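You operate a simulated robot arm through the tools that you are given. There is no shell and no other tool. Be economical: measure what you need, move in short steps, check, and stop when the job is done.

You are at the controls of a simulated robot arm. One attempt, no reset.

TASK
Read the blue film on the code lamp and file it in its line's bay.
Fine: switch the lamp off at the end.

It is judged by the outcome, as a careful person would: the job done as asked, and still so three seconds after it is handed in. It fails if anything else is knocked over, pushed out of place, dropped, spilled or broken.

THE ROBOT
A 6-joint arm with a two-finger parallel gripper, fixed in place. Base frame: the origin is at the foot of the arm, x ahead of it, y to its left, z up; the work surface is at about z = 86. Lengths are in cm, angles in rad, forces in N, time in s.
With the tool pointing down near the work surface it reaches from about 26 to 68 cm from the base axis. Its first joint turns from -1.152 to 1.152 rad. Payload 2.9 kg.
The TCP is the grasp point between the finger pads, 3 cm short of the fingertips. In the tool frame z runs along the fingers and y along their closing line. The gripper opens to 11 cm. The fingers are 2 cm wide and 1 cm thick; the gripper's body (4.8 by 11.2 cm) begins 5.5 cm behind the TCP.
Orientation is told as [roll, pitch, yaw] about the base's x, y, z axes, in that order, counted from this pose: with the fingers straight down and closing along the base's y, the tool's x points along the base's -x, its y along +y and its z along -z.

THE INTERFACE
- The arm moves only by the tool servo_tool. Its argument "deltas" is text: rows parted by semicolons, each of 6 numbers parted by spaces: the shift along the tool's x, y, z in cm, then the turn, a rotation vector about the tool's x, y, z in rad. In form: tx ty tz ax ay az; .... A call has 1 to 20 rows; each row shifts and turns the commanded pose from where the row before left it, along the tool's axes as they then stand. "grip" is the finger opening in cm, from 0 to 11, set as the call begins (left out, the last holds). Rows are played at 5 a second. More than 5 cm and 0.15 rad between two rows, or a gripper value outside its range, and nothing of the call is played. A pose out of reach is approached as far as the arm can. The call stops where the force on the tool passes 40 N (or 10 N more than at its start, if that is more) or the arm is blocked; 0.2 s more then pass. The fingers move at their own pace (about 10.8 cm/s each) and stop on an object; they squeeze with about 31 N. The grip force told is the motor's: it shows also when the fingers shut on nothing. Time passes only in rows, and 0.2 s behind the last, so rows that do not move let the fingers close. It gives the time, the measured TCP pose, the force on the tool (base axes), the opening and the grip force at its end, in the units of the frame above (readings bear some noise), with the torque about the TCP (base axes, N m) and any sound that the robot's microphone picked up.
- Cameras (640 x 400 px; columns grow to the right, rows downward): "scene" is fixed at [8.53, 43.96, 138.37]; the picture's right is [-0.70, -0.72, 0.00], its down [-0.41, 0.39, -0.83] and it looks along [0.59, -0.57, -0.56] (base axes); focal length 314 px, centre (320, 200). "wrist" rides on the gripper at [7.2, 1.7, -10.3] in the tool frame; the picture's right is [-0.23, 0.97, 0.00], its down [-0.76, -0.18, -0.62] and it looks along [-0.61, -0.14, 0.78] (tool axes); focal length 222 px, centre (320, 200). There is no depth. A picture from a camera that has moved, and an enlarged one, comes with that camera's place and axes in the base frame and with its lens.
- get_image(camera): a new picture of that camera. The clock stands still meanwhile.
- zoom(camera, box): a new picture of the part [left, top, right, bottom] of that camera's present view, enlarged. The clock stands still meanwhile.
- finish_job(): hands the job in; it is judged then, once.

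Go step by step. Nothing tells you positions but the pictures and the camera data: compare them with the known pose of the tool, close in by small moves and look again before you grip or let go. The budget is 120 turns and 76 pictures, counting those below and the enlarged ones. Unless the task says otherwise, let go and move clear before handing in, and close with one line.

The tools are called after "Emit:" as a command line: name --argument value ..., lists and objects as JSON in quotes. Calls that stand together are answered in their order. servo_tool: Moves the arm, as the interface text tells. Its arguments: {"type":"object","properties":{"deltas":{"type":"string"},"grip":{"type":"number"}},"required":["deltas"]} The other tools are called the same way: get_image (camera) takes a picture; zoom (camera, box) takes an enlarged picture of a part of a camera's view; finish_job () hands the job in.

At the start:

```text
time: 0.0
ee_pos: [45.53, 18.75, 117.14]
tool_rot: [0.0, 0.001, 0.0]
ft_force: [0.3, -0.6, -0.6]
wrist_torque: [0.0, 0.0, 0.01]
finger_gap: 10.99
grip_force: 0.0
```

scene: 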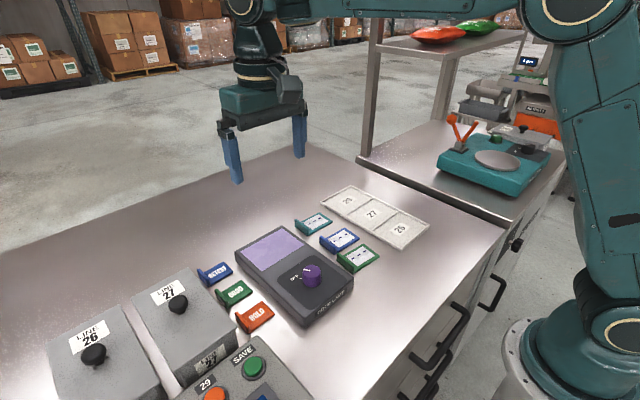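
wrist: 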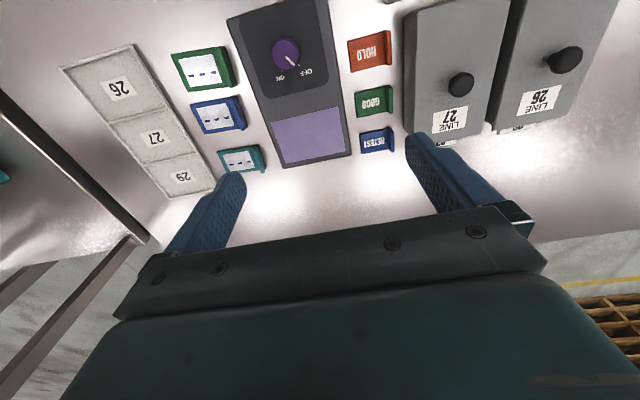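

I see a lamp box with a purple knob, three film tiles (teal, blue, green) on one side, tags on the other side, and a tray with bays 29/27/26. I'll look closer first.

Emit:
zoom --camera "scene" --box '[220, 170, 440, 330]'

Emit:
zoom --camera "wrist" --box '[60, 0, 400, 212]'

Emit:
zoom --camera "scene" --box '[40, 240, 300, 400]'

```text
2.50 times, centred on (330, 250) of scene
camera zoom: at [8.53, 43.96, 138.37], right [-0.7, -0.72, 0.0], down [-0.41, 0.39, -0.83], along [0.59, -0.57, -0.56], focal length 785 px, centre (295, 75)
```

zoom: 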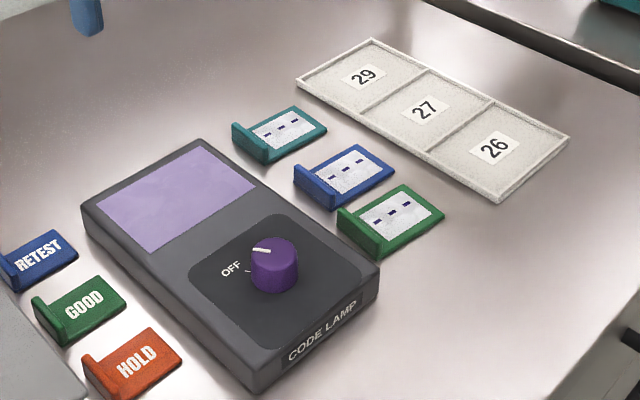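

```text
1.88 times, centred on (230, 106) of wrist
camera zoom: at [38.28, 20.39, 127.55], right [0.23, 0.97, 0.0], down [0.76, -0.18, 0.62], along [0.61, -0.14, -0.78], focal length 418 px, centre (489, 377)
```

zoom: 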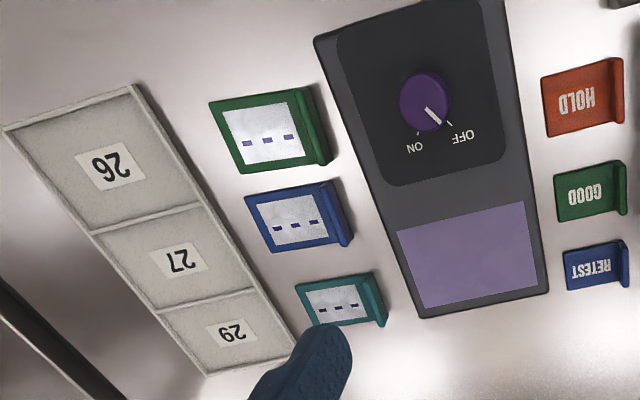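

```text
2.46 times, centred on (170, 320) of scene
camera zoom: at [8.53, 43.96, 138.37], right [-0.7, -0.72, 0.0], down [-0.41, 0.39, -0.83], along [0.59, -0.57, -0.56], focal length 773 px, centre (689, -95)
```

zoom: 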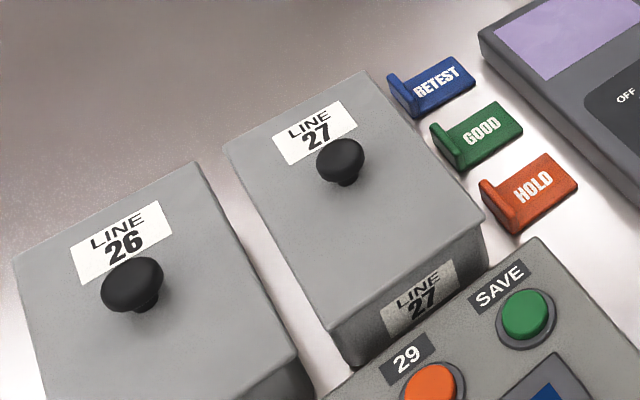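

The blue film is the middle tile near (47, 0), with its upright tab at y≈4. The lamp knob is near (40.5, 15.2), and its pointer is at OFF. I'll move above the knob and look.

Emit:
servo_tool --deltas "1.5 -1.2 4 0 0 0;1.5 -1.2 4 0 0 0;1.5 -1.1 4 0 0 0;0.5 0 2 0 0 0;0 0 0 0 0 0" --grip 8

Emit:
get_image --camera "wrist"

Emit:
get_image --camera "scene"

```text
time: 1.2
ee_pos: [40.5, 15.4, 103.21]
tool_rot: [-0.002, 0.0, -0.001]
ft_force: [-0.3, 0.3, 0.1]
wrist_torque: [0.01, 0.01, 0.01]
finger_gap: 8.0
grip_force: 0.1
```

```text
70 pictures are left
camera wrist: at [33.1, 16.98, 113.5], right [0.23, 0.97, 0.0], down [0.76, -0.18, 0.62], along [0.61, -0.14, -0.78], focal length 222 px, centre (320, 200)
```

wrist: 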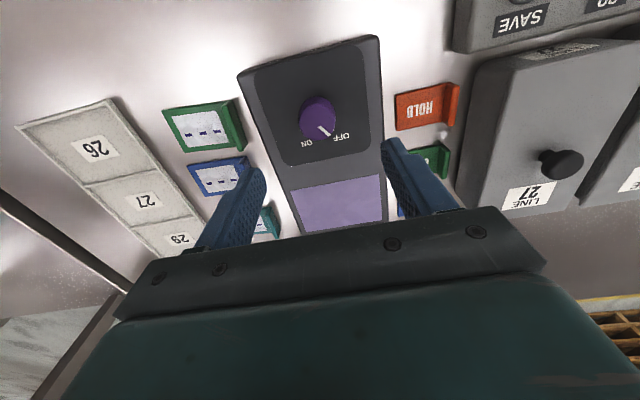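

```text
69 pictures are left
```

scene: 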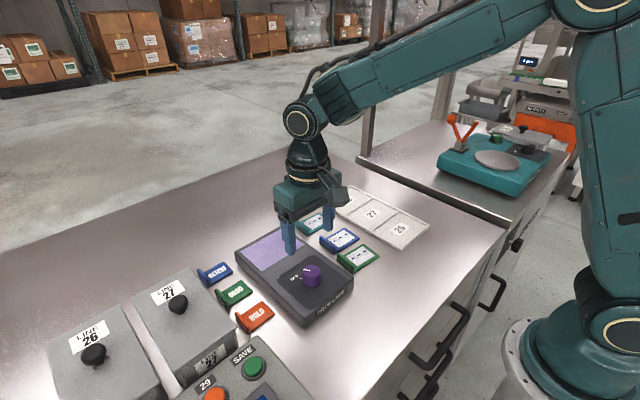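

The knob matches about (40.5, 15.1, 91). I'll check the dial marks before descending.

Emit:
zoom --camera "wrist" --box '[230, 40, 400, 150]'

Emit:
zoom --camera "scene" --box '[230, 200, 390, 330]'

```text
3.64 times, centred on (315, 95) of wrist
camera zoom: at [33.1, 16.98, 113.5], right [0.23, 0.97, 0.0], down [0.76, -0.18, 0.62], along [0.61, -0.14, -0.78], focal length 808 px, centre (338, 582)
```

zoom: 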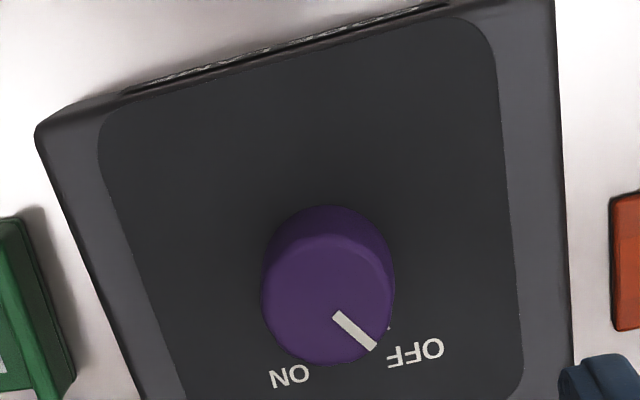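

```text
3.08 times, centred on (310, 265) of scene
camera zoom: at [8.53, 43.96, 138.37], right [-0.7, -0.72, 0.0], down [-0.41, 0.39, -0.83], along [0.59, -0.57, -0.56], focal length 966 px, centre (351, 0)
```

zoom: 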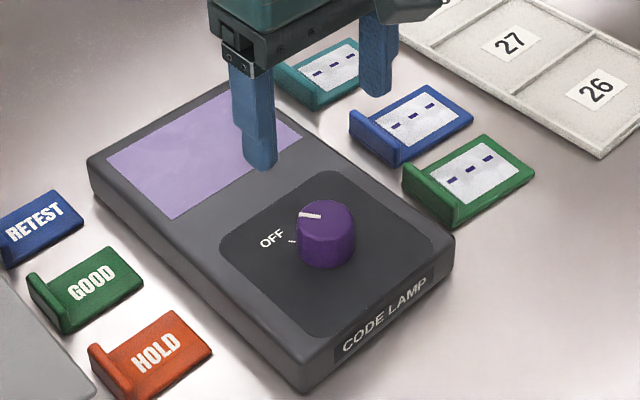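

The knob is about 3.6 cm wide. OFF lies toward +x+y and ON toward +x−y, so turning it on means clockwise seen from above by about 1.2 rad. Next I'll descend around it.

Emit:
servo_tool --deltas "0 -0.2 3 0 0 0;0 0 3 0 0 0;0 0 2.5 0 0 0;0 0 0.8 0 0 0;0 0 0 0 0 0" --grip 7

Emit:
zoom --camera "scene" --box '[230, 200, 390, 330]'

Emit:
get_image --camera "wrist"

```text
time: 2.4
ee_pos: [40.52, 15.12, 93.92]
tool_rot: [0.0, 0.0, 0.002]
ft_force: [-0.5, -0.5, -0.1]
wrist_torque: [-0.02, -0.02, -0.04]
finger_gap: 6.98
grip_force: 0.0
```

```text
3.08 times, centred on (310, 265) of scene
camera zoom: at [8.53, 43.96, 138.37], right [-0.7, -0.72, 0.0], down [-0.41, 0.39, -0.83], along [0.59, -0.57, -0.56], focal length 966 px, centre (351, 0)
```

zoom: 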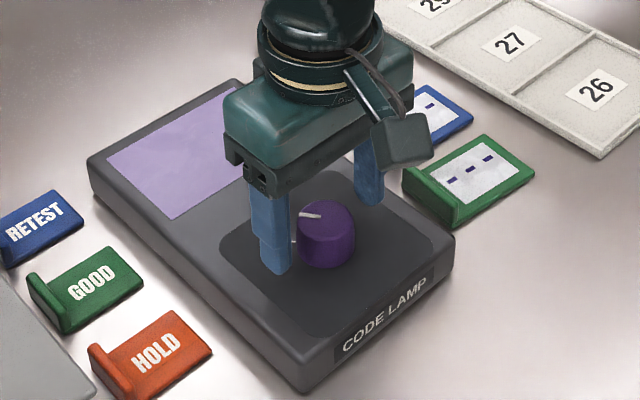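

```text
65 pictures are left
camera wrist: at [33.23, 16.72, 104.2], right [0.23, 0.97, 0.0], down [0.76, -0.18, 0.62], along [0.61, -0.14, -0.78], focal length 222 px, centre (320, 200)
```

wrist: 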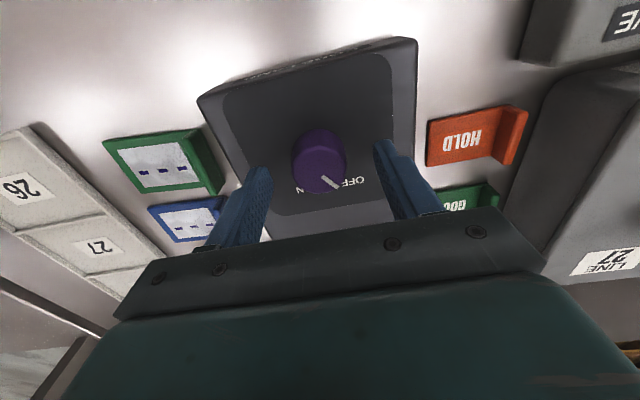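

The knob sits between the fingers, maybe 0.3 cm closer to the base. I'll adjust, lower 1 cm and close on it.

Emit:
servo_tool --deltas "0.3 0 0.5 0 0 0;0 0 0.5 0 0 0"

Emit:
servo_tool --deltas "0 0 0 0 0 0;0 0 0 0 0 0;0 0 0 0 0 0" --grip 2.5

```text
time: 3.0
ee_pos: [40.24, 14.99, 93.08]
tool_rot: [-0.001, 0.0, 0.001]
ft_force: [0.7, 0.5, 0.3]
wrist_torque: [0.01, -0.01, 0.02]
finger_gap: 6.96
grip_force: 0.2
```

```text
time: 3.8
ee_pos: [40.15, 15.14, 92.99]
tool_rot: [-0.001, -0.001, -0.004]
ft_force: [-0.9, -9.9, -0.2]
wrist_torque: [-0.43, -0.21, -0.04]
finger_gap: 3.65
grip_force: 45.5
```

The knob is gripped at 3.65 cm. I'll turn it clockwise in small rows.

Emit:
servo_tool --deltas "0 -0.15 0 0 0 0.1;0 0 0 0 0 0.14;0 0 0 0 0 0.14;0 0 0 0 0 0.14;0 0 0 0 0 0.14;0 0 0 0 0 0.14"

Emit:
zoom --camera "scene" --box '[230, 200, 390, 330]'

```text
time: 5.2
ee_pos: [40.19, 15.22, 92.95]
tool_rot: [0.005, 0.004, -0.796]
ft_force: [2.1, 24.7, -1.7]
wrist_torque: [0.13, -0.35, 0.07]
finger_gap: 3.65
grip_force: 45.0
```

```text
3.08 times, centred on (310, 265) of scene
camera zoom: at [8.53, 44.02, 138.35], right [-0.7, -0.72, 0.0], down [-0.41, 0.39, -0.83], along [0.59, -0.57, -0.56], focal length 966 px, centre (351, 0)
```

zoom: 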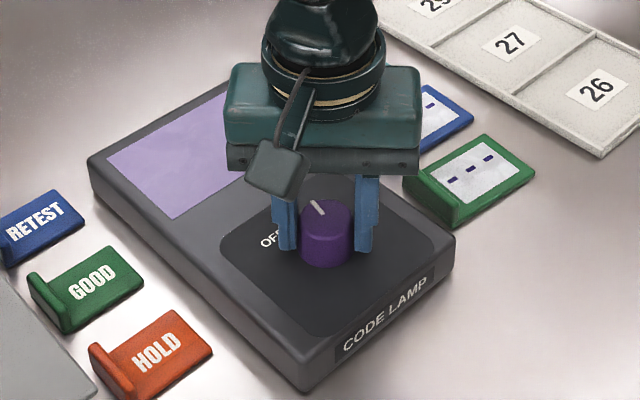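

The knob follows, turned about 0.8 rad. I'll ease the side load and keep turning.

Emit:
servo_tool --deltas "0.1 0.1 0 0 0 0.12;0 0 0 0 0 0.14;0 0 0 0 0 0.12"

Emit:
zoom --camera "scene" --box '[230, 200, 390, 330]'

```text
time: 6.0
ee_pos: [40.26, 15.33, 93.01]
tool_rot: [0.007, 0.004, -1.181]
ft_force: [11.9, 26.5, 2.1]
wrist_torque: [0.09, -0.49, 0.06]
finger_gap: 3.64
grip_force: 44.4
```

```text
3.08 times, centred on (310, 265) of scene
camera zoom: at [8.55, 44.02, 138.34], right [-0.7, -0.72, 0.0], down [-0.41, 0.39, -0.83], along [0.59, -0.57, -0.56], focal length 966 px, centre (351, 0)
```

zoom: 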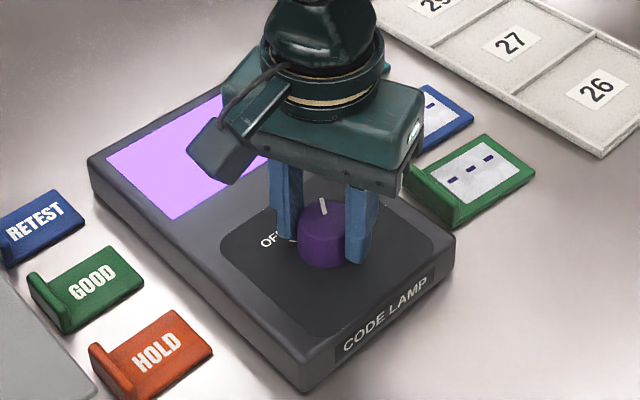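

The screen is now brightly lit, so the lamp is on. I'll release and rise.

Emit:
servo_tool --deltas "0 0 0 0 0 0;0 0 0 0 0 0" --grip 6.5

Emit:
servo_tool --deltas "0 0 -3 0 0 -0.14;0 0 -3 0 0 -0.14;0 0 -3 0 0 -0.14;0 0 -2 0 0 -0.14;0 0 0 0 0 -0.14;0 0 0 0 0 -0.14;0 0 0 0 0 -0.14;0 0 0 0 0 -0.14;0 0 0 0 0 -0.06;0 0 0 0 0 0"

Emit:
get_image --camera "wrist"

```text
time: 6.6
ee_pos: [40.14, 15.09, 92.94]
tool_rot: [-0.001, -0.001, -1.182]
ft_force: [-0.2, -0.9, 0.0]
wrist_torque: [-0.02, 0.03, 0.02]
finger_gap: 6.53
grip_force: 0.0
```

```text
time: 8.8
ee_pos: [40.11, 15.04, 103.95]
tool_rot: [0.0, 0.0, -0.001]
ft_force: [-0.4, 0.9, 0.3]
wrist_torque: [-0.03, 0.02, 0.03]
finger_gap: 6.51
grip_force: 0.0
```

```text
62 pictures are left
camera wrist: at [32.94, 16.68, 114.24], right [0.23, 0.97, 0.0], down [0.76, -0.18, 0.62], along [0.61, -0.14, -0.78], focal length 222 px, centre (320, 200)
```

wrist: 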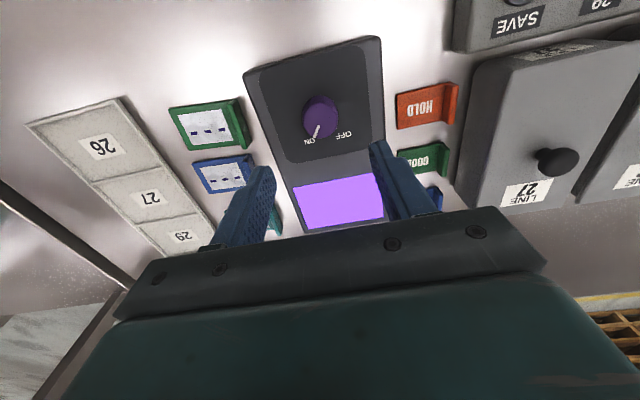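

The lamp is on. Now I'll go above the blue film.

Emit:
servo_tool --deltas "-1.5 -3 0 0 0 0;-1.5 -3 0 0 0 0;-1.5 -3 0 0 0 0;-1.5 -2.5 0 0 0 0;-0.7 0 0 0 0 0;0 0 0 0 0 0" --grip 6

Emit:
get_image --camera "wrist"

Emit:
zoom --camera "scene" --box '[270, 180, 430, 290]'

```text
time: 10.2
ee_pos: [46.87, 3.64, 104.04]
tool_rot: [0.0, 0.0, 0.0]
ft_force: [0.0, 0.3, -0.5]
wrist_torque: [-0.02, -0.02, -0.02]
finger_gap: 6.0
grip_force: 0.1
```

```text
61 pictures are left
camera wrist: at [39.59, 5.29, 114.32], right [0.23, 0.97, 0.0], down [0.76, -0.18, 0.62], along [0.61, -0.14, -0.78], focal length 222 px, centre (320, 200)
```

wrist: 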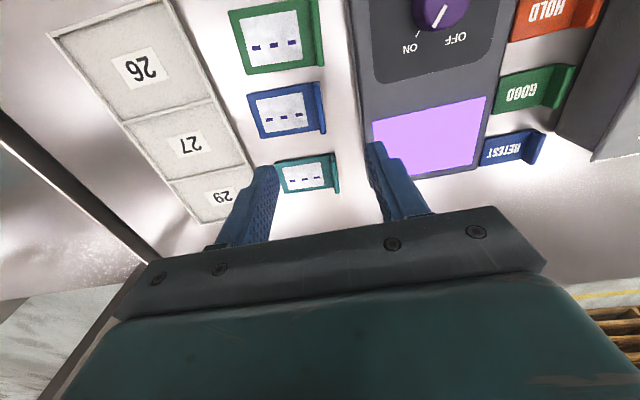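

```text
3.64 times, centred on (350, 235) of scene
camera zoom: at [8.53, 43.96, 138.37], right [-0.7, -0.72, 0.0], down [-0.41, 0.39, -0.83], along [0.59, -0.57, -0.56], focal length 1142 px, centre (211, 73)
```

zoom: 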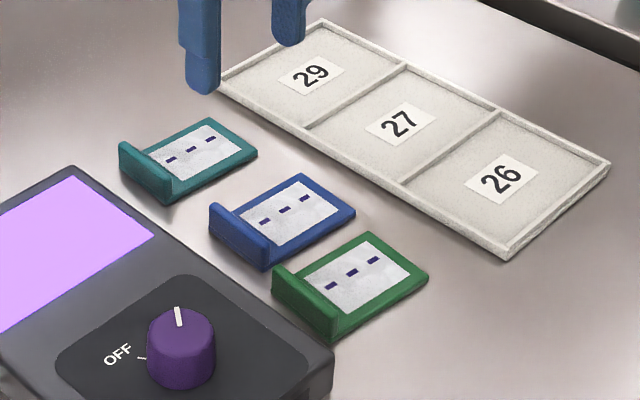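

The blue tab is near (47.3, 3.85), aligned with the base axes, with about 3.5 cm of gap to the lamp. I'll descend partway with a narrower opening and check.

Emit:
servo_tool --deltas "-0.5 0.2 3 0 0 0;0 0 3 0 0 0;0 0 3 0 0 0;0 0 1.5 0 0 0;0 0 0 0 0 0" --grip 3.5

Emit:
get_image --camera "wrist"

Emit:
zoom --camera "scene" --box '[270, 180, 430, 290]'

```text
time: 11.4
ee_pos: [47.48, 3.85, 93.48]
tool_rot: [-0.001, 0.0, 0.001]
ft_force: [-0.7, -0.4, 0.4]
wrist_torque: [-0.01, -0.02, 0.01]
finger_gap: 3.47
grip_force: 0.0
```

```text
59 pictures are left
camera wrist: at [40.21, 5.46, 103.78], right [0.23, 0.97, 0.0], down [0.76, -0.18, 0.62], along [0.61, -0.14, -0.78], focal length 222 px, centre (320, 200)
```

wrist: 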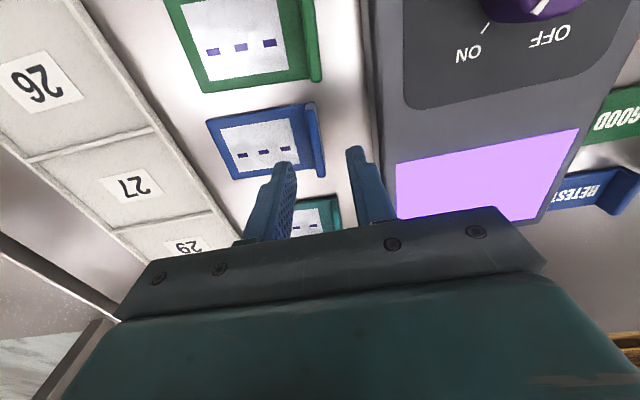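

```text
3.64 times, centred on (350, 235) of scene
camera zoom: at [8.53, 43.96, 138.37], right [-0.7, -0.72, 0.0], down [-0.41, 0.39, -0.83], along [0.59, -0.57, -0.56], focal length 1142 px, centre (211, 73)
```

zoom: 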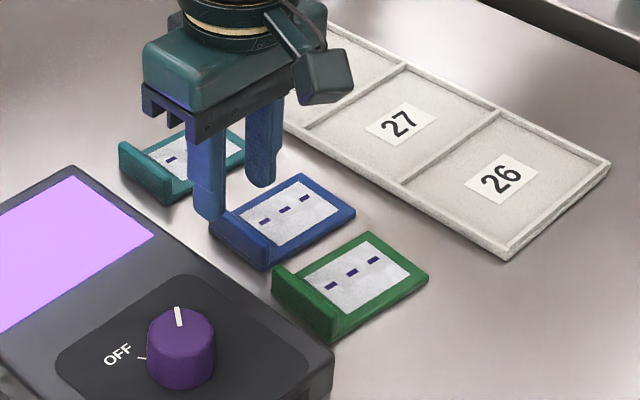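

The tab centre refines to about (46.9, 3.7). I'll shift slightly and go down to TCP z ≈ 90.2.

Emit:
servo_tool --deltas "0.5 -0.15 1 0 0 0;0 0 1.3 0 0 0;0 0 1 0 0 0;0 0 0 0 0 0"

Emit:
get_image --camera "wrist"

Emit:
zoom --camera "scene" --box '[270, 180, 430, 290]'

```text
time: 12.4
ee_pos: [47.13, 3.66, 90.25]
tool_rot: [0.0, -0.002, -0.002]
ft_force: [-0.6, -0.2, 0.6]
wrist_torque: [-0.02, -0.03, 0.0]
finger_gap: 3.48
grip_force: 0.1
```

```text
57 pictures are left
camera wrist: at [39.69, 5.29, 100.48], right [0.23, 0.97, 0.0], down [0.76, -0.18, 0.62], along [0.61, -0.14, -0.78], focal length 222 px, centre (320, 200)
```

wrist: 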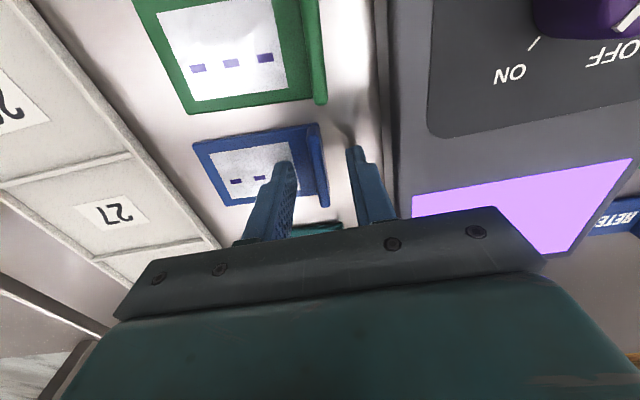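

```text
3.64 times, centred on (350, 235) of scene
camera zoom: at [8.53, 43.96, 138.37], right [-0.7, -0.72, 0.0], down [-0.41, 0.39, -0.83], along [0.59, -0.57, -0.56], focal length 1142 px, centre (211, 73)
```

zoom: 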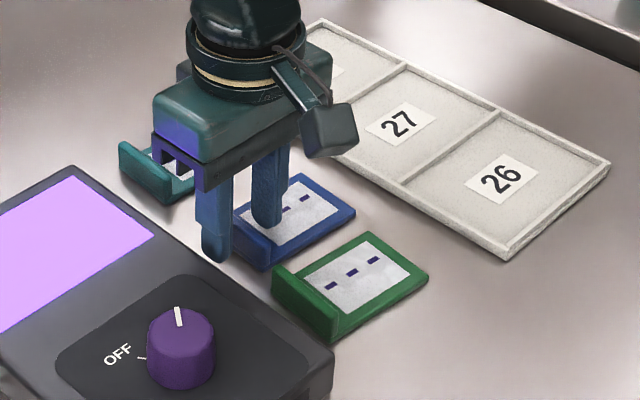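

The fingers straddle the tab. I'll centre (−0.4 x, −0.15 y), lower 0.3 cm and close gently.

Emit:
servo_tool --deltas "0.4 -0.15 0 0 0 0;0 0 0.35 0 0 0;0 0 0 0 0 0"

Emit:
servo_tool --deltas "0 0 0 0 0 0;0 0 0 0 0 0;0 0 0 0 0 0" --grip 0

Emit:
get_image --camera "wrist"

```text
time: 13.2
ee_pos: [46.48, 3.46, 89.96]
tool_rot: [0.0, -0.001, -0.001]
ft_force: [0.0, -1.0, -0.1]
wrist_torque: [0.02, 0.01, 0.04]
finger_gap: 3.48
grip_force: 0.1
```

```text
time: 14.0
ee_pos: [46.54, 3.4, 89.74]
tool_rot: [0.001, 0.0, -0.004]
ft_force: [-0.1, 0.0, 0.3]
wrist_torque: [0.0, -0.01, 0.0]
finger_gap: 0.69
grip_force: 30.8
```

```text
55 pictures are left
camera wrist: at [39.28, 5.09, 100.14], right [0.23, 0.97, 0.0], down [0.76, -0.18, 0.62], along [0.61, -0.14, -0.78], focal length 222 px, centre (320, 200)
```

wrist: 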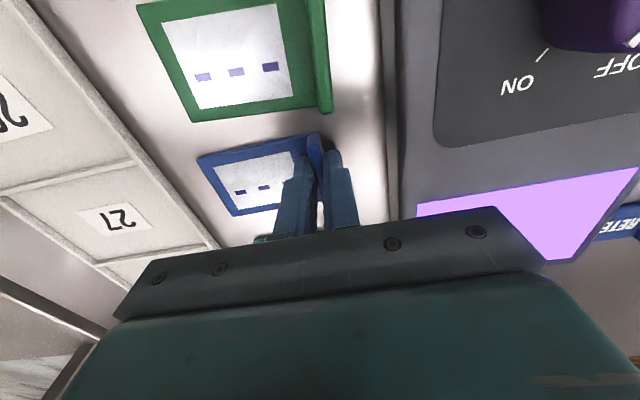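

The film is gripped (0.69 cm tab). I'll lift it and carry it over the lamp screen, which is centred near (54, 15.2).

Emit:
servo_tool --deltas "0 0 -2 0 0 0;0 0 -3 0 0 0;0 0 -3 0 0 0;0 0 0 0 0 0"

Emit:
servo_tool --deltas "-1.5 3 0 0 0 0;-1.5 3 0 0 0 0;-1.5 3 0 0 0 0;-1.5 3 0 0 0 0;-1.5 3.3 0 0 0 0;0 0 0 0 0 0"

Emit:
get_image --camera "wrist"

Emit:
get_image --camera "scene"

```text
time: 15.0
ee_pos: [46.45, 3.64, 97.93]
tool_rot: [0.0, 0.001, 0.0]
ft_force: [0.1, 0.1, -0.4]
wrist_torque: [-0.01, 0.01, -0.01]
finger_gap: 0.69
grip_force: 31.4
```

```text
time: 16.4
ee_pos: [54.22, 18.85, 97.66]
tool_rot: [0.001, 0.0, -0.001]
ft_force: [0.4, 1.1, 0.0]
wrist_torque: [0.02, 0.01, -0.02]
finger_gap: 0.67
grip_force: 30.5
```

```text
54 pictures are left
camera wrist: at [46.93, 20.45, 108.0], right [0.23, 0.97, 0.0], down [0.76, -0.18, 0.62], along [0.61, -0.14, -0.78], focal length 222 px, centre (320, 200)
```

wrist: 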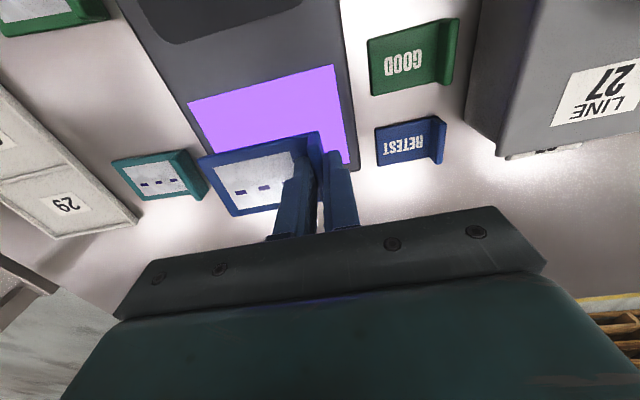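

```text
53 pictures are left
```

scene: 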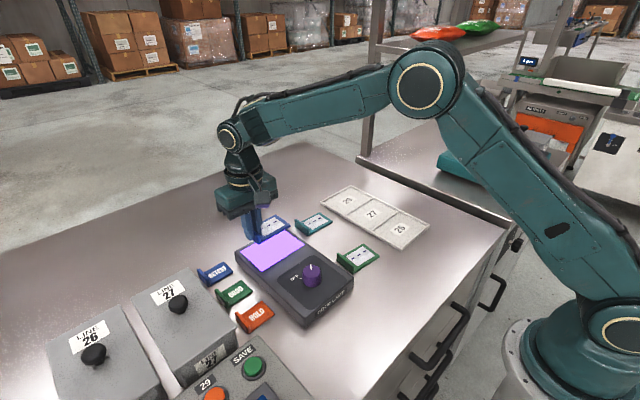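

The film hangs over the screen. I'll shift about 0.8 cm toward the base and lower carefully.

Emit:
servo_tool --deltas "0.8 0 2 0 0 0;0 0 1.5 0 0 0;0 0 0 0 0 0"

Emit:
zoom --camera "scene" --box '[210, 190, 370, 300]'

Emit:
get_image --camera "wrist"

```text
time: 17.2
ee_pos: [53.12, 18.71, 94.1]
tool_rot: [-0.001, -0.001, -0.002]
ft_force: [0.9, 0.3, -0.8]
wrist_torque: [0.01, -0.01, -0.01]
finger_gap: 0.67
grip_force: 31.1
```

```text
3.64 times, centred on (290, 245) of scene
camera zoom: at [8.53, 43.96, 138.37], right [-0.7, -0.72, 0.0], down [-0.41, 0.39, -0.83], along [0.59, -0.57, -0.56], focal length 1142 px, centre (429, 36)
```

zoom: 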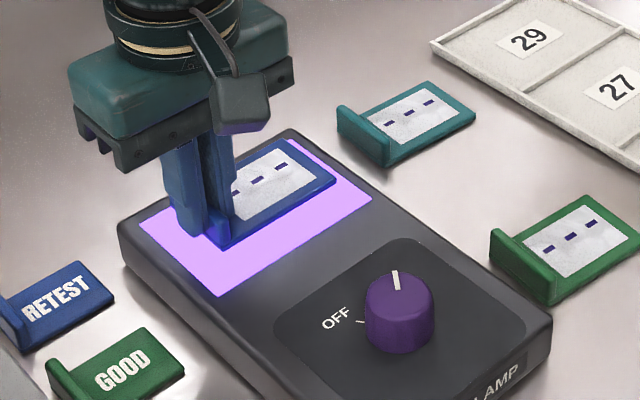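

```text
51 pictures are left
camera wrist: at [45.92, 20.4, 104.5], right [0.23, 0.97, 0.0], down [0.76, -0.18, 0.62], along [0.61, -0.14, -0.78], focal length 222 px, centre (320, 200)
```

wrist: 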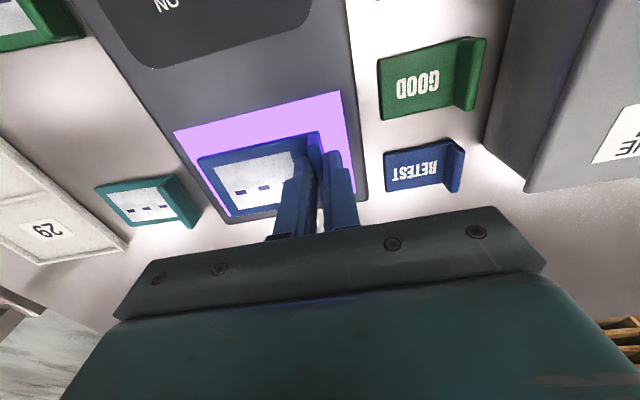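

It sits well over the screen, with about 1.4 cm left to go. I'll lower in small steps.

Emit:
servo_tool --deltas "0.4 0 0.5 0 0 0;0 0 0.4 0 0 0;0 0 0.2 0 0 0;0 0 0 0 0 0"

Emit:
zoom --camera "scene" --box '[210, 190, 370, 300]'

```text
time: 18.2
ee_pos: [52.8, 18.77, 93.22]
tool_rot: [0.0, -0.001, 0.0]
ft_force: [-2.6, 0.9, 9.9]
wrist_torque: [-0.01, 0.07, -0.01]
finger_gap: 0.65
grip_force: 30.9
```

```text
3.64 times, centred on (290, 245) of scene
camera zoom: at [8.51, 43.95, 138.37], right [-0.7, -0.72, 0.0], down [-0.4, 0.39, -0.83], along [0.59, -0.57, -0.56], focal length 1142 px, centre (429, 36)
```

zoom: 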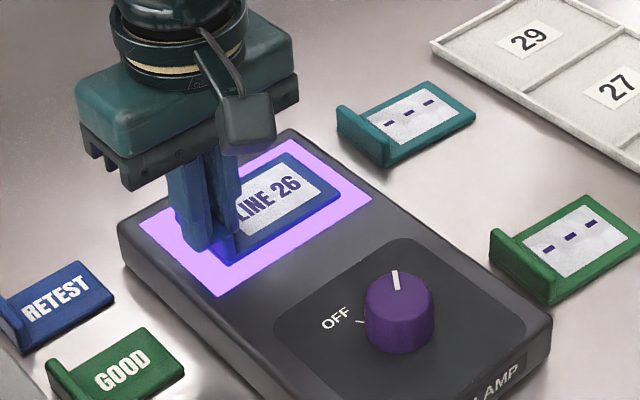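

It has touched the screen and shows "LINE 26". I'll verify the reading in a closer view.

Emit:
zoom --camera "scene" --box '[258, 226, 306, 258]'

Emit:
zoom --camera "scene" --box '[310, 170, 440, 260]'

```text
12.50 times, centred on (282, 242) of scene
camera zoom: at [8.51, 43.95, 138.37], right [-0.7, -0.72, 0.0], down [-0.4, 0.39, -0.83], along [0.59, -0.57, -0.56], focal length 3926 px, centre (795, -325)
```

zoom: 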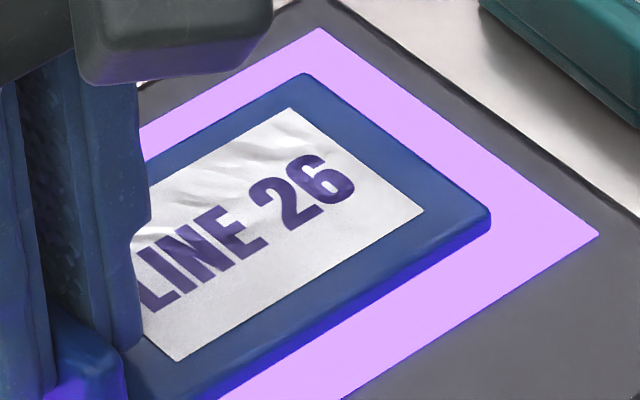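

```text
4.44 times, centred on (375, 215) of scene
camera zoom: at [8.51, 43.95, 138.37], right [-0.7, -0.72, 0.0], down [-0.4, 0.39, -0.83], along [0.59, -0.57, -0.56], focal length 1396 px, centre (76, 133)
```

zoom: 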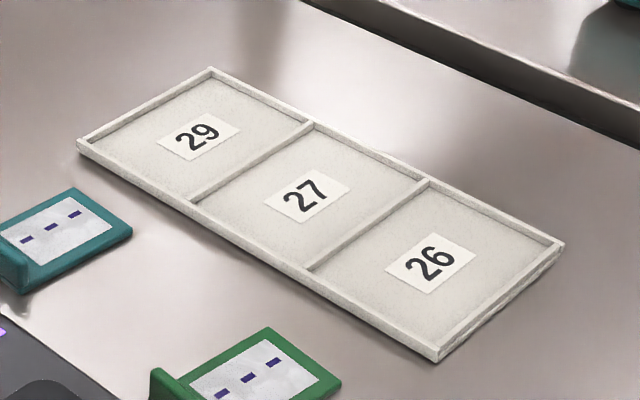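

The film clearly reads LINE 26. Bay 26 is centred near (39, −14.7). I'll lift and carry the film there.

Emit:
servo_tool --deltas "0 0 -1 0 0 0;0 0 -3 0 0 0;0 0 -3.2 0 0 0;0 0 0 0 0 0"

Emit:
servo_tool --deltas "1 -2 0 0 0 0;1.5 -3.2 0 0 0 0;1.5 -3.2 0 0 0 0;1.5 -3.2 0 0 0 0;1.5 -3.2 0 0 0 0;1.5 -3.2 0 0 0 0;1.5 -3.2 0 0 0 0;1.5 -3.2 0 0 0 0;1.5 -3.2 0 0 0 0;1.2 -2.4 0 0 0 0;0 0 0 0 0 0"

Emit:
get_image --camera "wrist"

Emit:
get_image --camera "scene"

```text
time: 19.2
ee_pos: [52.86, 18.77, 100.38]
tool_rot: [-0.001, 0.001, -0.003]
ft_force: [0.6, -0.5, 0.2]
wrist_torque: [0.02, 0.01, -0.01]
finger_gap: 0.67
grip_force: 31.2
```

```text
time: 21.6
ee_pos: [38.67, -11.1, 100.41]
tool_rot: [-0.001, 0.0, 0.0]
ft_force: [0.3, -0.9, 0.4]
wrist_torque: [-0.01, 0.0, 0.02]
finger_gap: 0.68
grip_force: 30.9
```

```text
47 pictures are left
camera wrist: at [31.44, -9.46, 110.69], right [0.23, 0.97, 0.0], down [0.76, -0.18, 0.62], along [0.61, -0.14, -0.78], focal length 222 px, centre (320, 200)
```

wrist: 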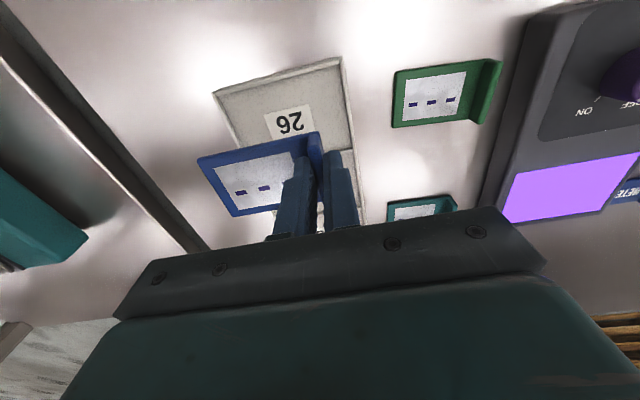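

```text
46 pictures are left
```

scene: 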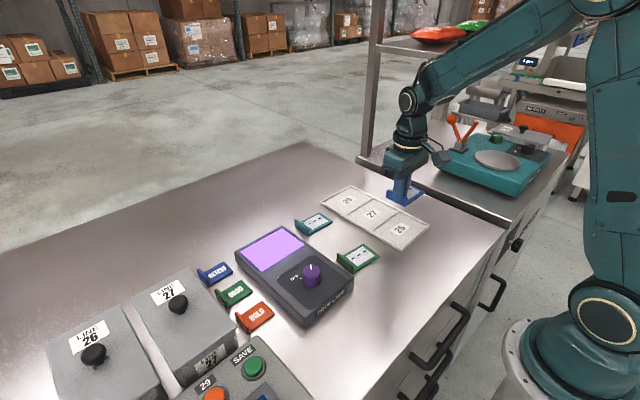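

The film is above bay 26 and my estimate of the tray position holds. I'll descend most of the way and look.

Emit:
servo_tool --deltas "0.2 -0.3 3 0 0 0;0 0 3 0 0 0;0 0 2 0 0 0;0 0 0 0 0 0"

Emit:
get_image --camera "wrist"

Emit:
zoom --camera "scene" --box '[310, 170, 440, 260]'

```text
time: 22.6
ee_pos: [38.42, -11.57, 92.39]
tool_rot: [0.001, 0.001, -0.001]
ft_force: [0.2, -1.2, -0.5]
wrist_torque: [-0.01, 0.01, -0.01]
finger_gap: 0.67
grip_force: 31.1
```

```text
45 pictures are left
camera wrist: at [31.19, -9.9, 102.62], right [0.23, 0.97, 0.0], down [0.76, -0.18, 0.62], along [0.61, -0.14, -0.78], focal length 222 px, centre (320, 200)
```

wrist: 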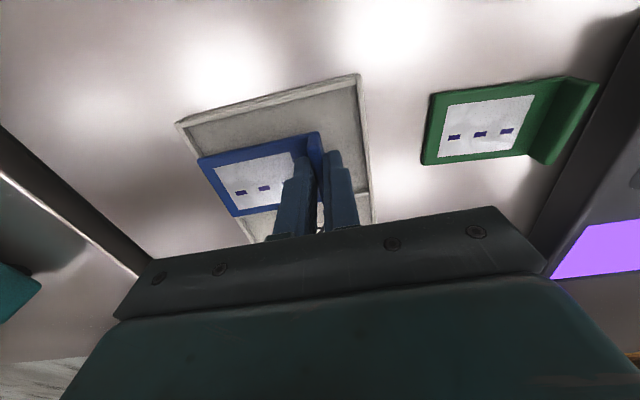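

```text
4.44 times, centred on (375, 215) of scene
camera zoom: at [8.53, 43.96, 138.37], right [-0.7, -0.72, 0.0], down [-0.41, 0.39, -0.83], along [0.59, -0.57, -0.56], focal length 1396 px, centre (76, 133)
```

zoom: 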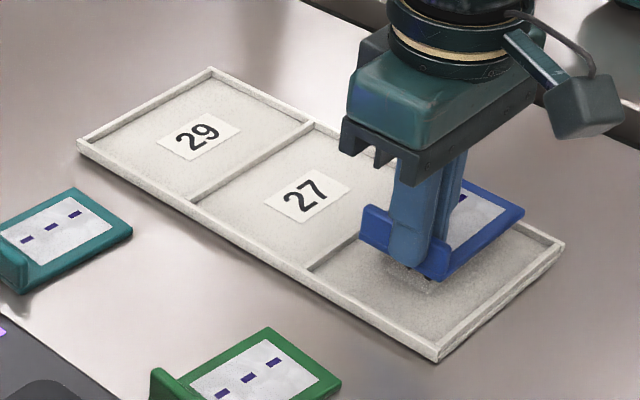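

Well inside the bay. I'll lower in small steps to contact.

Emit:
servo_tool --deltas "0 0 1 0 0 0;0 0 0.7 0 0 0;0 0 0.2 0 0 0;0 0 0 0 0 0"

```text
time: 23.6
ee_pos: [38.32, -11.7, 90.51]
tool_rot: [0.0, 0.0, -0.004]
ft_force: [0.5, -0.2, 0.0]
wrist_torque: [0.02, -0.02, 0.0]
finger_gap: 0.68
grip_force: 31.1
```

Emit:
servo_tool --deltas "0 0 0.2 0 0 0;0 0 0.15 0 0 0;0 0 0 0 0 0"

Emit:
zoom --camera "scene" --box '[310, 170, 440, 260]'

```text
time: 24.4
ee_pos: [38.47, -11.55, 90.37]
tool_rot: [0.0, -0.002, -0.001]
ft_force: [-4.1, 1.1, 26.5]
wrist_torque: [-0.05, 0.08, -0.02]
finger_gap: 0.66
grip_force: 31.5
```

```text
4.44 times, centred on (375, 215) of scene
camera zoom: at [8.49, 43.97, 138.37], right [-0.7, -0.72, 0.0], down [-0.4, 0.39, -0.83], along [0.59, -0.57, -0.56], focal length 1396 px, centre (76, 133)
```

zoom: 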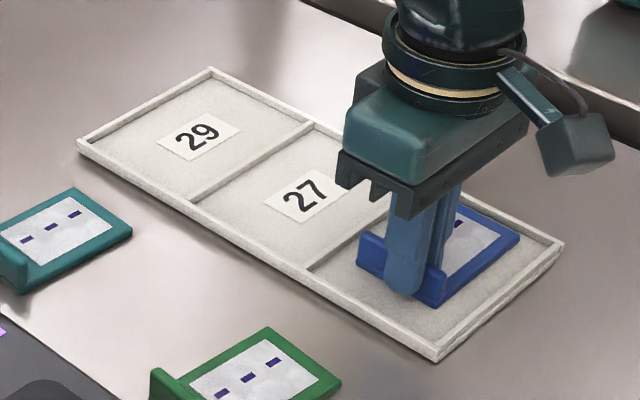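

The film is down on the bay floor, well inside. I'll relieve the press, open slightly and rise straight up.

Emit:
servo_tool --deltas "0 0 -0.25 0 0 0;0 0 0 0 0 0"

Emit:
servo_tool --deltas "0 0 0 0 0 0;0 0 0 0 0 0;0 0 0 0 0 0" --grip 2

Emit:
servo_tool --deltas "0 0 -0.5 0 0 0;0 0 -2 0 0 0;0 0 -3 0 0 0;0 0 -5 0 0 0;0 0 0 0 0 0"

Emit:
get_image --camera "wrist"

Emit:
zoom --camera "scene" --box '[310, 170, 440, 260]'

```text
time: 25.0
ee_pos: [38.24, -11.56, 90.32]
tool_rot: [0.002, 0.003, 0.0]
ft_force: [-0.2, 0.3, -0.6]
wrist_torque: [0.0, 0.03, 0.01]
finger_gap: 0.66
grip_force: 31.3
```

```text
time: 25.8
ee_pos: [38.4, -11.59, 90.47]
tool_rot: [0.0, 0.0, -0.001]
ft_force: [1.4, 0.7, 0.8]
wrist_torque: [0.0, -0.02, 0.03]
finger_gap: 2.0
grip_force: 0.0
```

```text
time: 27.0
ee_pos: [38.28, -11.54, 101.06]
tool_rot: [0.001, 0.001, 0.0]
ft_force: [1.0, -0.6, 0.0]
wrist_torque: [0.03, -0.01, 0.01]
finger_gap: 2.01
grip_force: 0.0
```

```text
42 pictures are left
camera wrist: at [31.02, -9.89, 111.38], right [0.23, 0.97, 0.0], down [0.76, -0.18, 0.62], along [0.61, -0.14, -0.78], focal length 222 px, centre (320, 200)
```

wrist: 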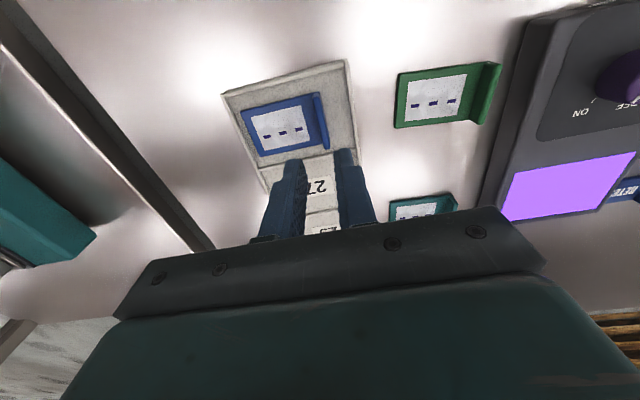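

```text
4.44 times, centred on (375, 215) of scene
camera zoom: at [8.53, 43.96, 138.37], right [-0.7, -0.72, 0.0], down [-0.41, 0.39, -0.83], along [0.59, -0.57, -0.56], focal length 1396 px, centre (76, 133)
```

zoom: 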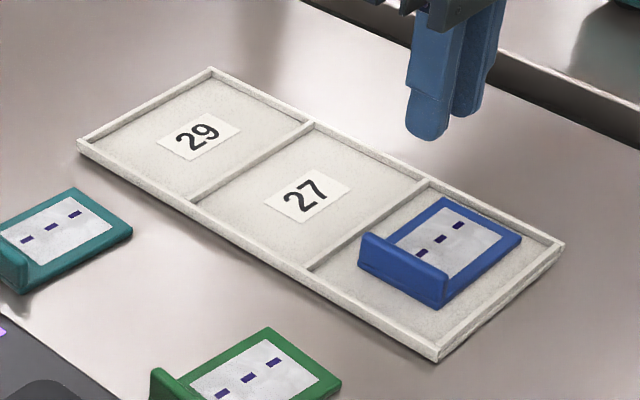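

The film lies in bay 26 and everything else is in place. Now I'll go back to the knob, pre-turning the wrist so I can reverse the earlier turn.

Emit:
servo_tool --deltas "-0.2 2.8 -1 0 0 0;-0.2 3 -1 0 0 0;-0.2 3 0 0 0 0;-0.2 3 0 0 0 0;-0.2 3 0 0 0 0;-0.2 3 0 0 0 0;-0.2 3 0 0 0 0;-0.2 3 0 0 0 0;-0.2 3 0 0 0 0;0 0 0 0 0 0" --grip 6.5

Emit:
servo_tool --deltas "0 0 0 0 0 0.14;0 0 0 0 0 0.14;0 0 0 0 0 0.14;0 0 0 0 0 0.14;0 0 0 0 0 0.14;0 0 0 0 0 0.14;0 0 0 0 0 0.14;0 0 0 0 0 0.14;0 0 0 0 0 0.06;0 0 0 0 0 0"

```text
time: 29.2
ee_pos: [40.24, 15.31, 102.76]
tool_rot: [-0.001, 0.0, -0.002]
ft_force: [-0.2, -0.6, -0.2]
wrist_torque: [-0.01, 0.01, 0.0]
finger_gap: 6.49
grip_force: 0.1
```

```text
time: 31.4
ee_pos: [40.33, 15.4, 102.99]
tool_rot: [0.001, 0.001, -1.181]
ft_force: [0.3, 1.0, 0.3]
wrist_torque: [0.01, 0.0, 0.03]
finger_gap: 6.49
grip_force: 0.1
```

Positioned above the knob. I'll descend to the same grip height and check before closing.

Emit:
servo_tool --deltas "0 0 3 0 0 0;0 0 3 0 0 0;0 0 2.5 0 0 0;0 0 1.4 0 0 0;0 0 0 0 0 0"

Emit:
zoom --camera "scene" --box '[230, 200, 390, 330]'

```text
time: 32.6
ee_pos: [40.25, 15.31, 93.12]
tool_rot: [-0.001, 0.0, -1.183]
ft_force: [0.5, -0.5, 0.2]
wrist_torque: [0.0, 0.01, -0.01]
finger_gap: 6.5
grip_force: 0.0
```

```text
3.08 times, centred on (310, 265) of scene
camera zoom: at [8.53, 43.96, 138.37], right [-0.7, -0.72, 0.0], down [-0.41, 0.39, -0.83], along [0.59, -0.57, -0.56], focal length 966 px, centre (351, 0)
```

zoom: 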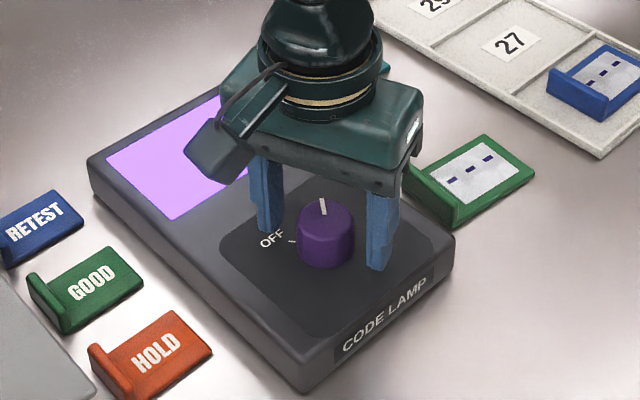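

Emit:
servo_tool --deltas "0 0 0 0 0 0;0 0 0 0 0 0;0 0 0 0 0 0" --grip 2.5

Emit:
servo_tool --deltas "0 0 0 0 0 -0.14;0 0 0 0 0 -0.14;0 0 0 0 0 -0.14;0 0 0 0 0 -0.14;0 0 0 0 0 -0.14;0 0 0 0 0 -0.14;0 0 0 0 0 -0.14;0 0 0 0 0 -0.14;0 0 0 0 0 -0.06"

Emit:
zoom --camera "scene" --box '[230, 200, 390, 330]'

```text
time: 33.4
ee_pos: [40.3, 15.3, 93.03]
tool_rot: [0.002, 0.0, -1.18]
ft_force: [7.3, 3.7, -8.5]
wrist_torque: [0.17, -0.35, 0.02]
finger_gap: 3.65
grip_force: 44.9
```

```text
time: 35.3
ee_pos: [40.16, 15.05, 93.07]
tool_rot: [-0.005, 0.001, -0.064]
ft_force: [-3.8, -1.9, 6.9]
wrist_torque: [-0.33, -0.02, 0.0]
finger_gap: 3.64
grip_force: 44.8
stopped in row 9: the force on the tool passed its limit at 42 N (the readings are from after the stop); the commanded pose is now the measured one
```

```text
3.08 times, centred on (310, 265) of scene
camera zoom: at [8.51, 43.95, 138.37], right [-0.7, -0.72, 0.0], down [-0.4, 0.39, -0.83], along [0.59, -0.57, -0.56], focal length 966 px, centre (351, 0)
```

zoom: 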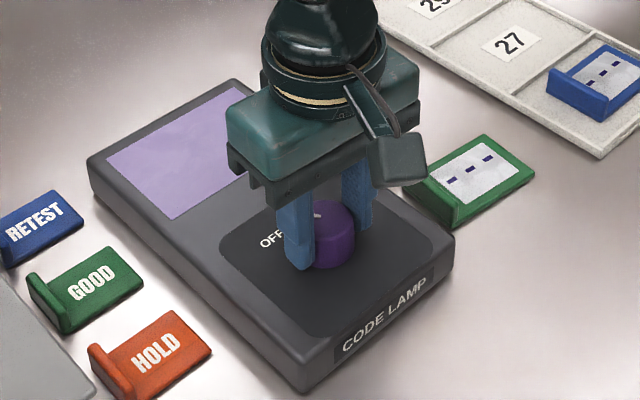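

The screen is dark. I'll finish the last bit of the turn, then release and rise.

Emit:
servo_tool --deltas "0 0 0 0 0 -0.06;0 0 0 0 0 0"

Emit:
servo_tool --deltas "0 0 0 0 0 0;0 0 0 0 0 0" --grip 6.5

Emit:
servo_tool --deltas "0 0 -3 0 0 0;0 0 -4 0 0 0;0 0 -5 0 0 0;0 3 -3 0 0 0;-3 4 0 0 0 0;0 0 0 0 0 0"

Emit:
get_image --camera "scene"

Emit:
zoom --camera "scene" --box '[230, 200, 390, 330]'

```text
time: 35.9
ee_pos: [40.19, 15.04, 93.05]
tool_rot: [-0.005, 0.002, -0.004]
ft_force: [-4.9, -6.3, 12.2]
wrist_torque: [-0.34, 0.46, 0.0]
finger_gap: 3.64
grip_force: 45.0
```

```text
time: 36.5
ee_pos: [40.16, 15.1, 93.09]
tool_rot: [-0.004, 0.002, -0.004]
ft_force: [0.9, 0.2, 0.2]
wrist_torque: [-0.04, -0.02, -0.04]
finger_gap: 6.5
grip_force: 0.0
```

```text
time: 37.9
ee_pos: [42.96, 22.06, 108.33]
tool_rot: [-0.003, 0.002, -0.007]
ft_force: [-0.2, 0.8, 0.6]
wrist_torque: [-0.04, -0.02, -0.01]
finger_gap: 6.5
grip_force: 0.0
```

```text
38 pictures are left
```

scene: 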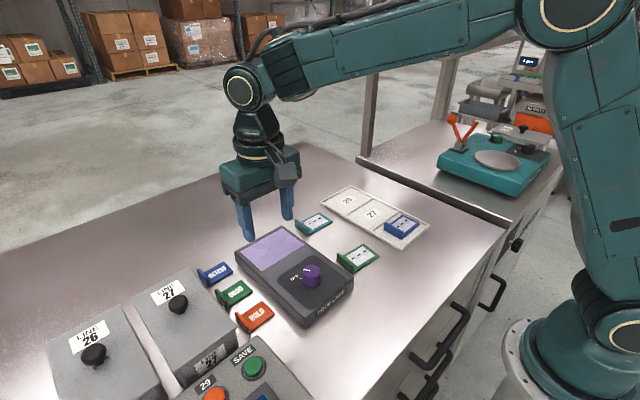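

```text
3.08 times, centred on (310, 265) of scene
camera zoom: at [8.53, 43.96, 138.37], right [-0.7, -0.72, 0.0], down [-0.41, 0.39, -0.83], along [0.59, -0.57, -0.56], focal length 966 px, centre (351, 0)
```

zoom: 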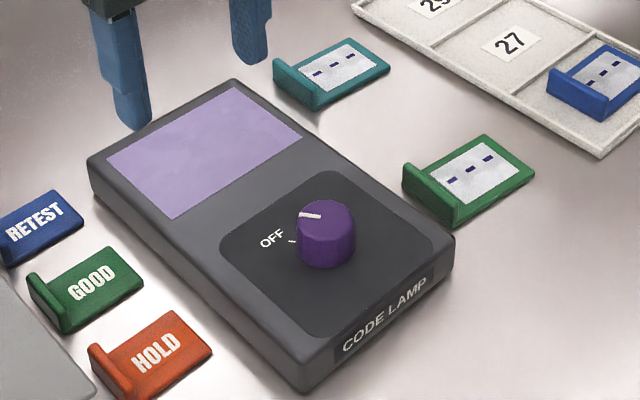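

The knob is back at OFF and the screen is dark. The blue film rests in bay 26, nothing else has moved, and the arm is clear.

Emit:
finish_job

```text
The job is handed in.
```

The blue film read "LINE 26" on the lamp, so I filed it in tray bay 26, switched the lamp off and handed the job in.
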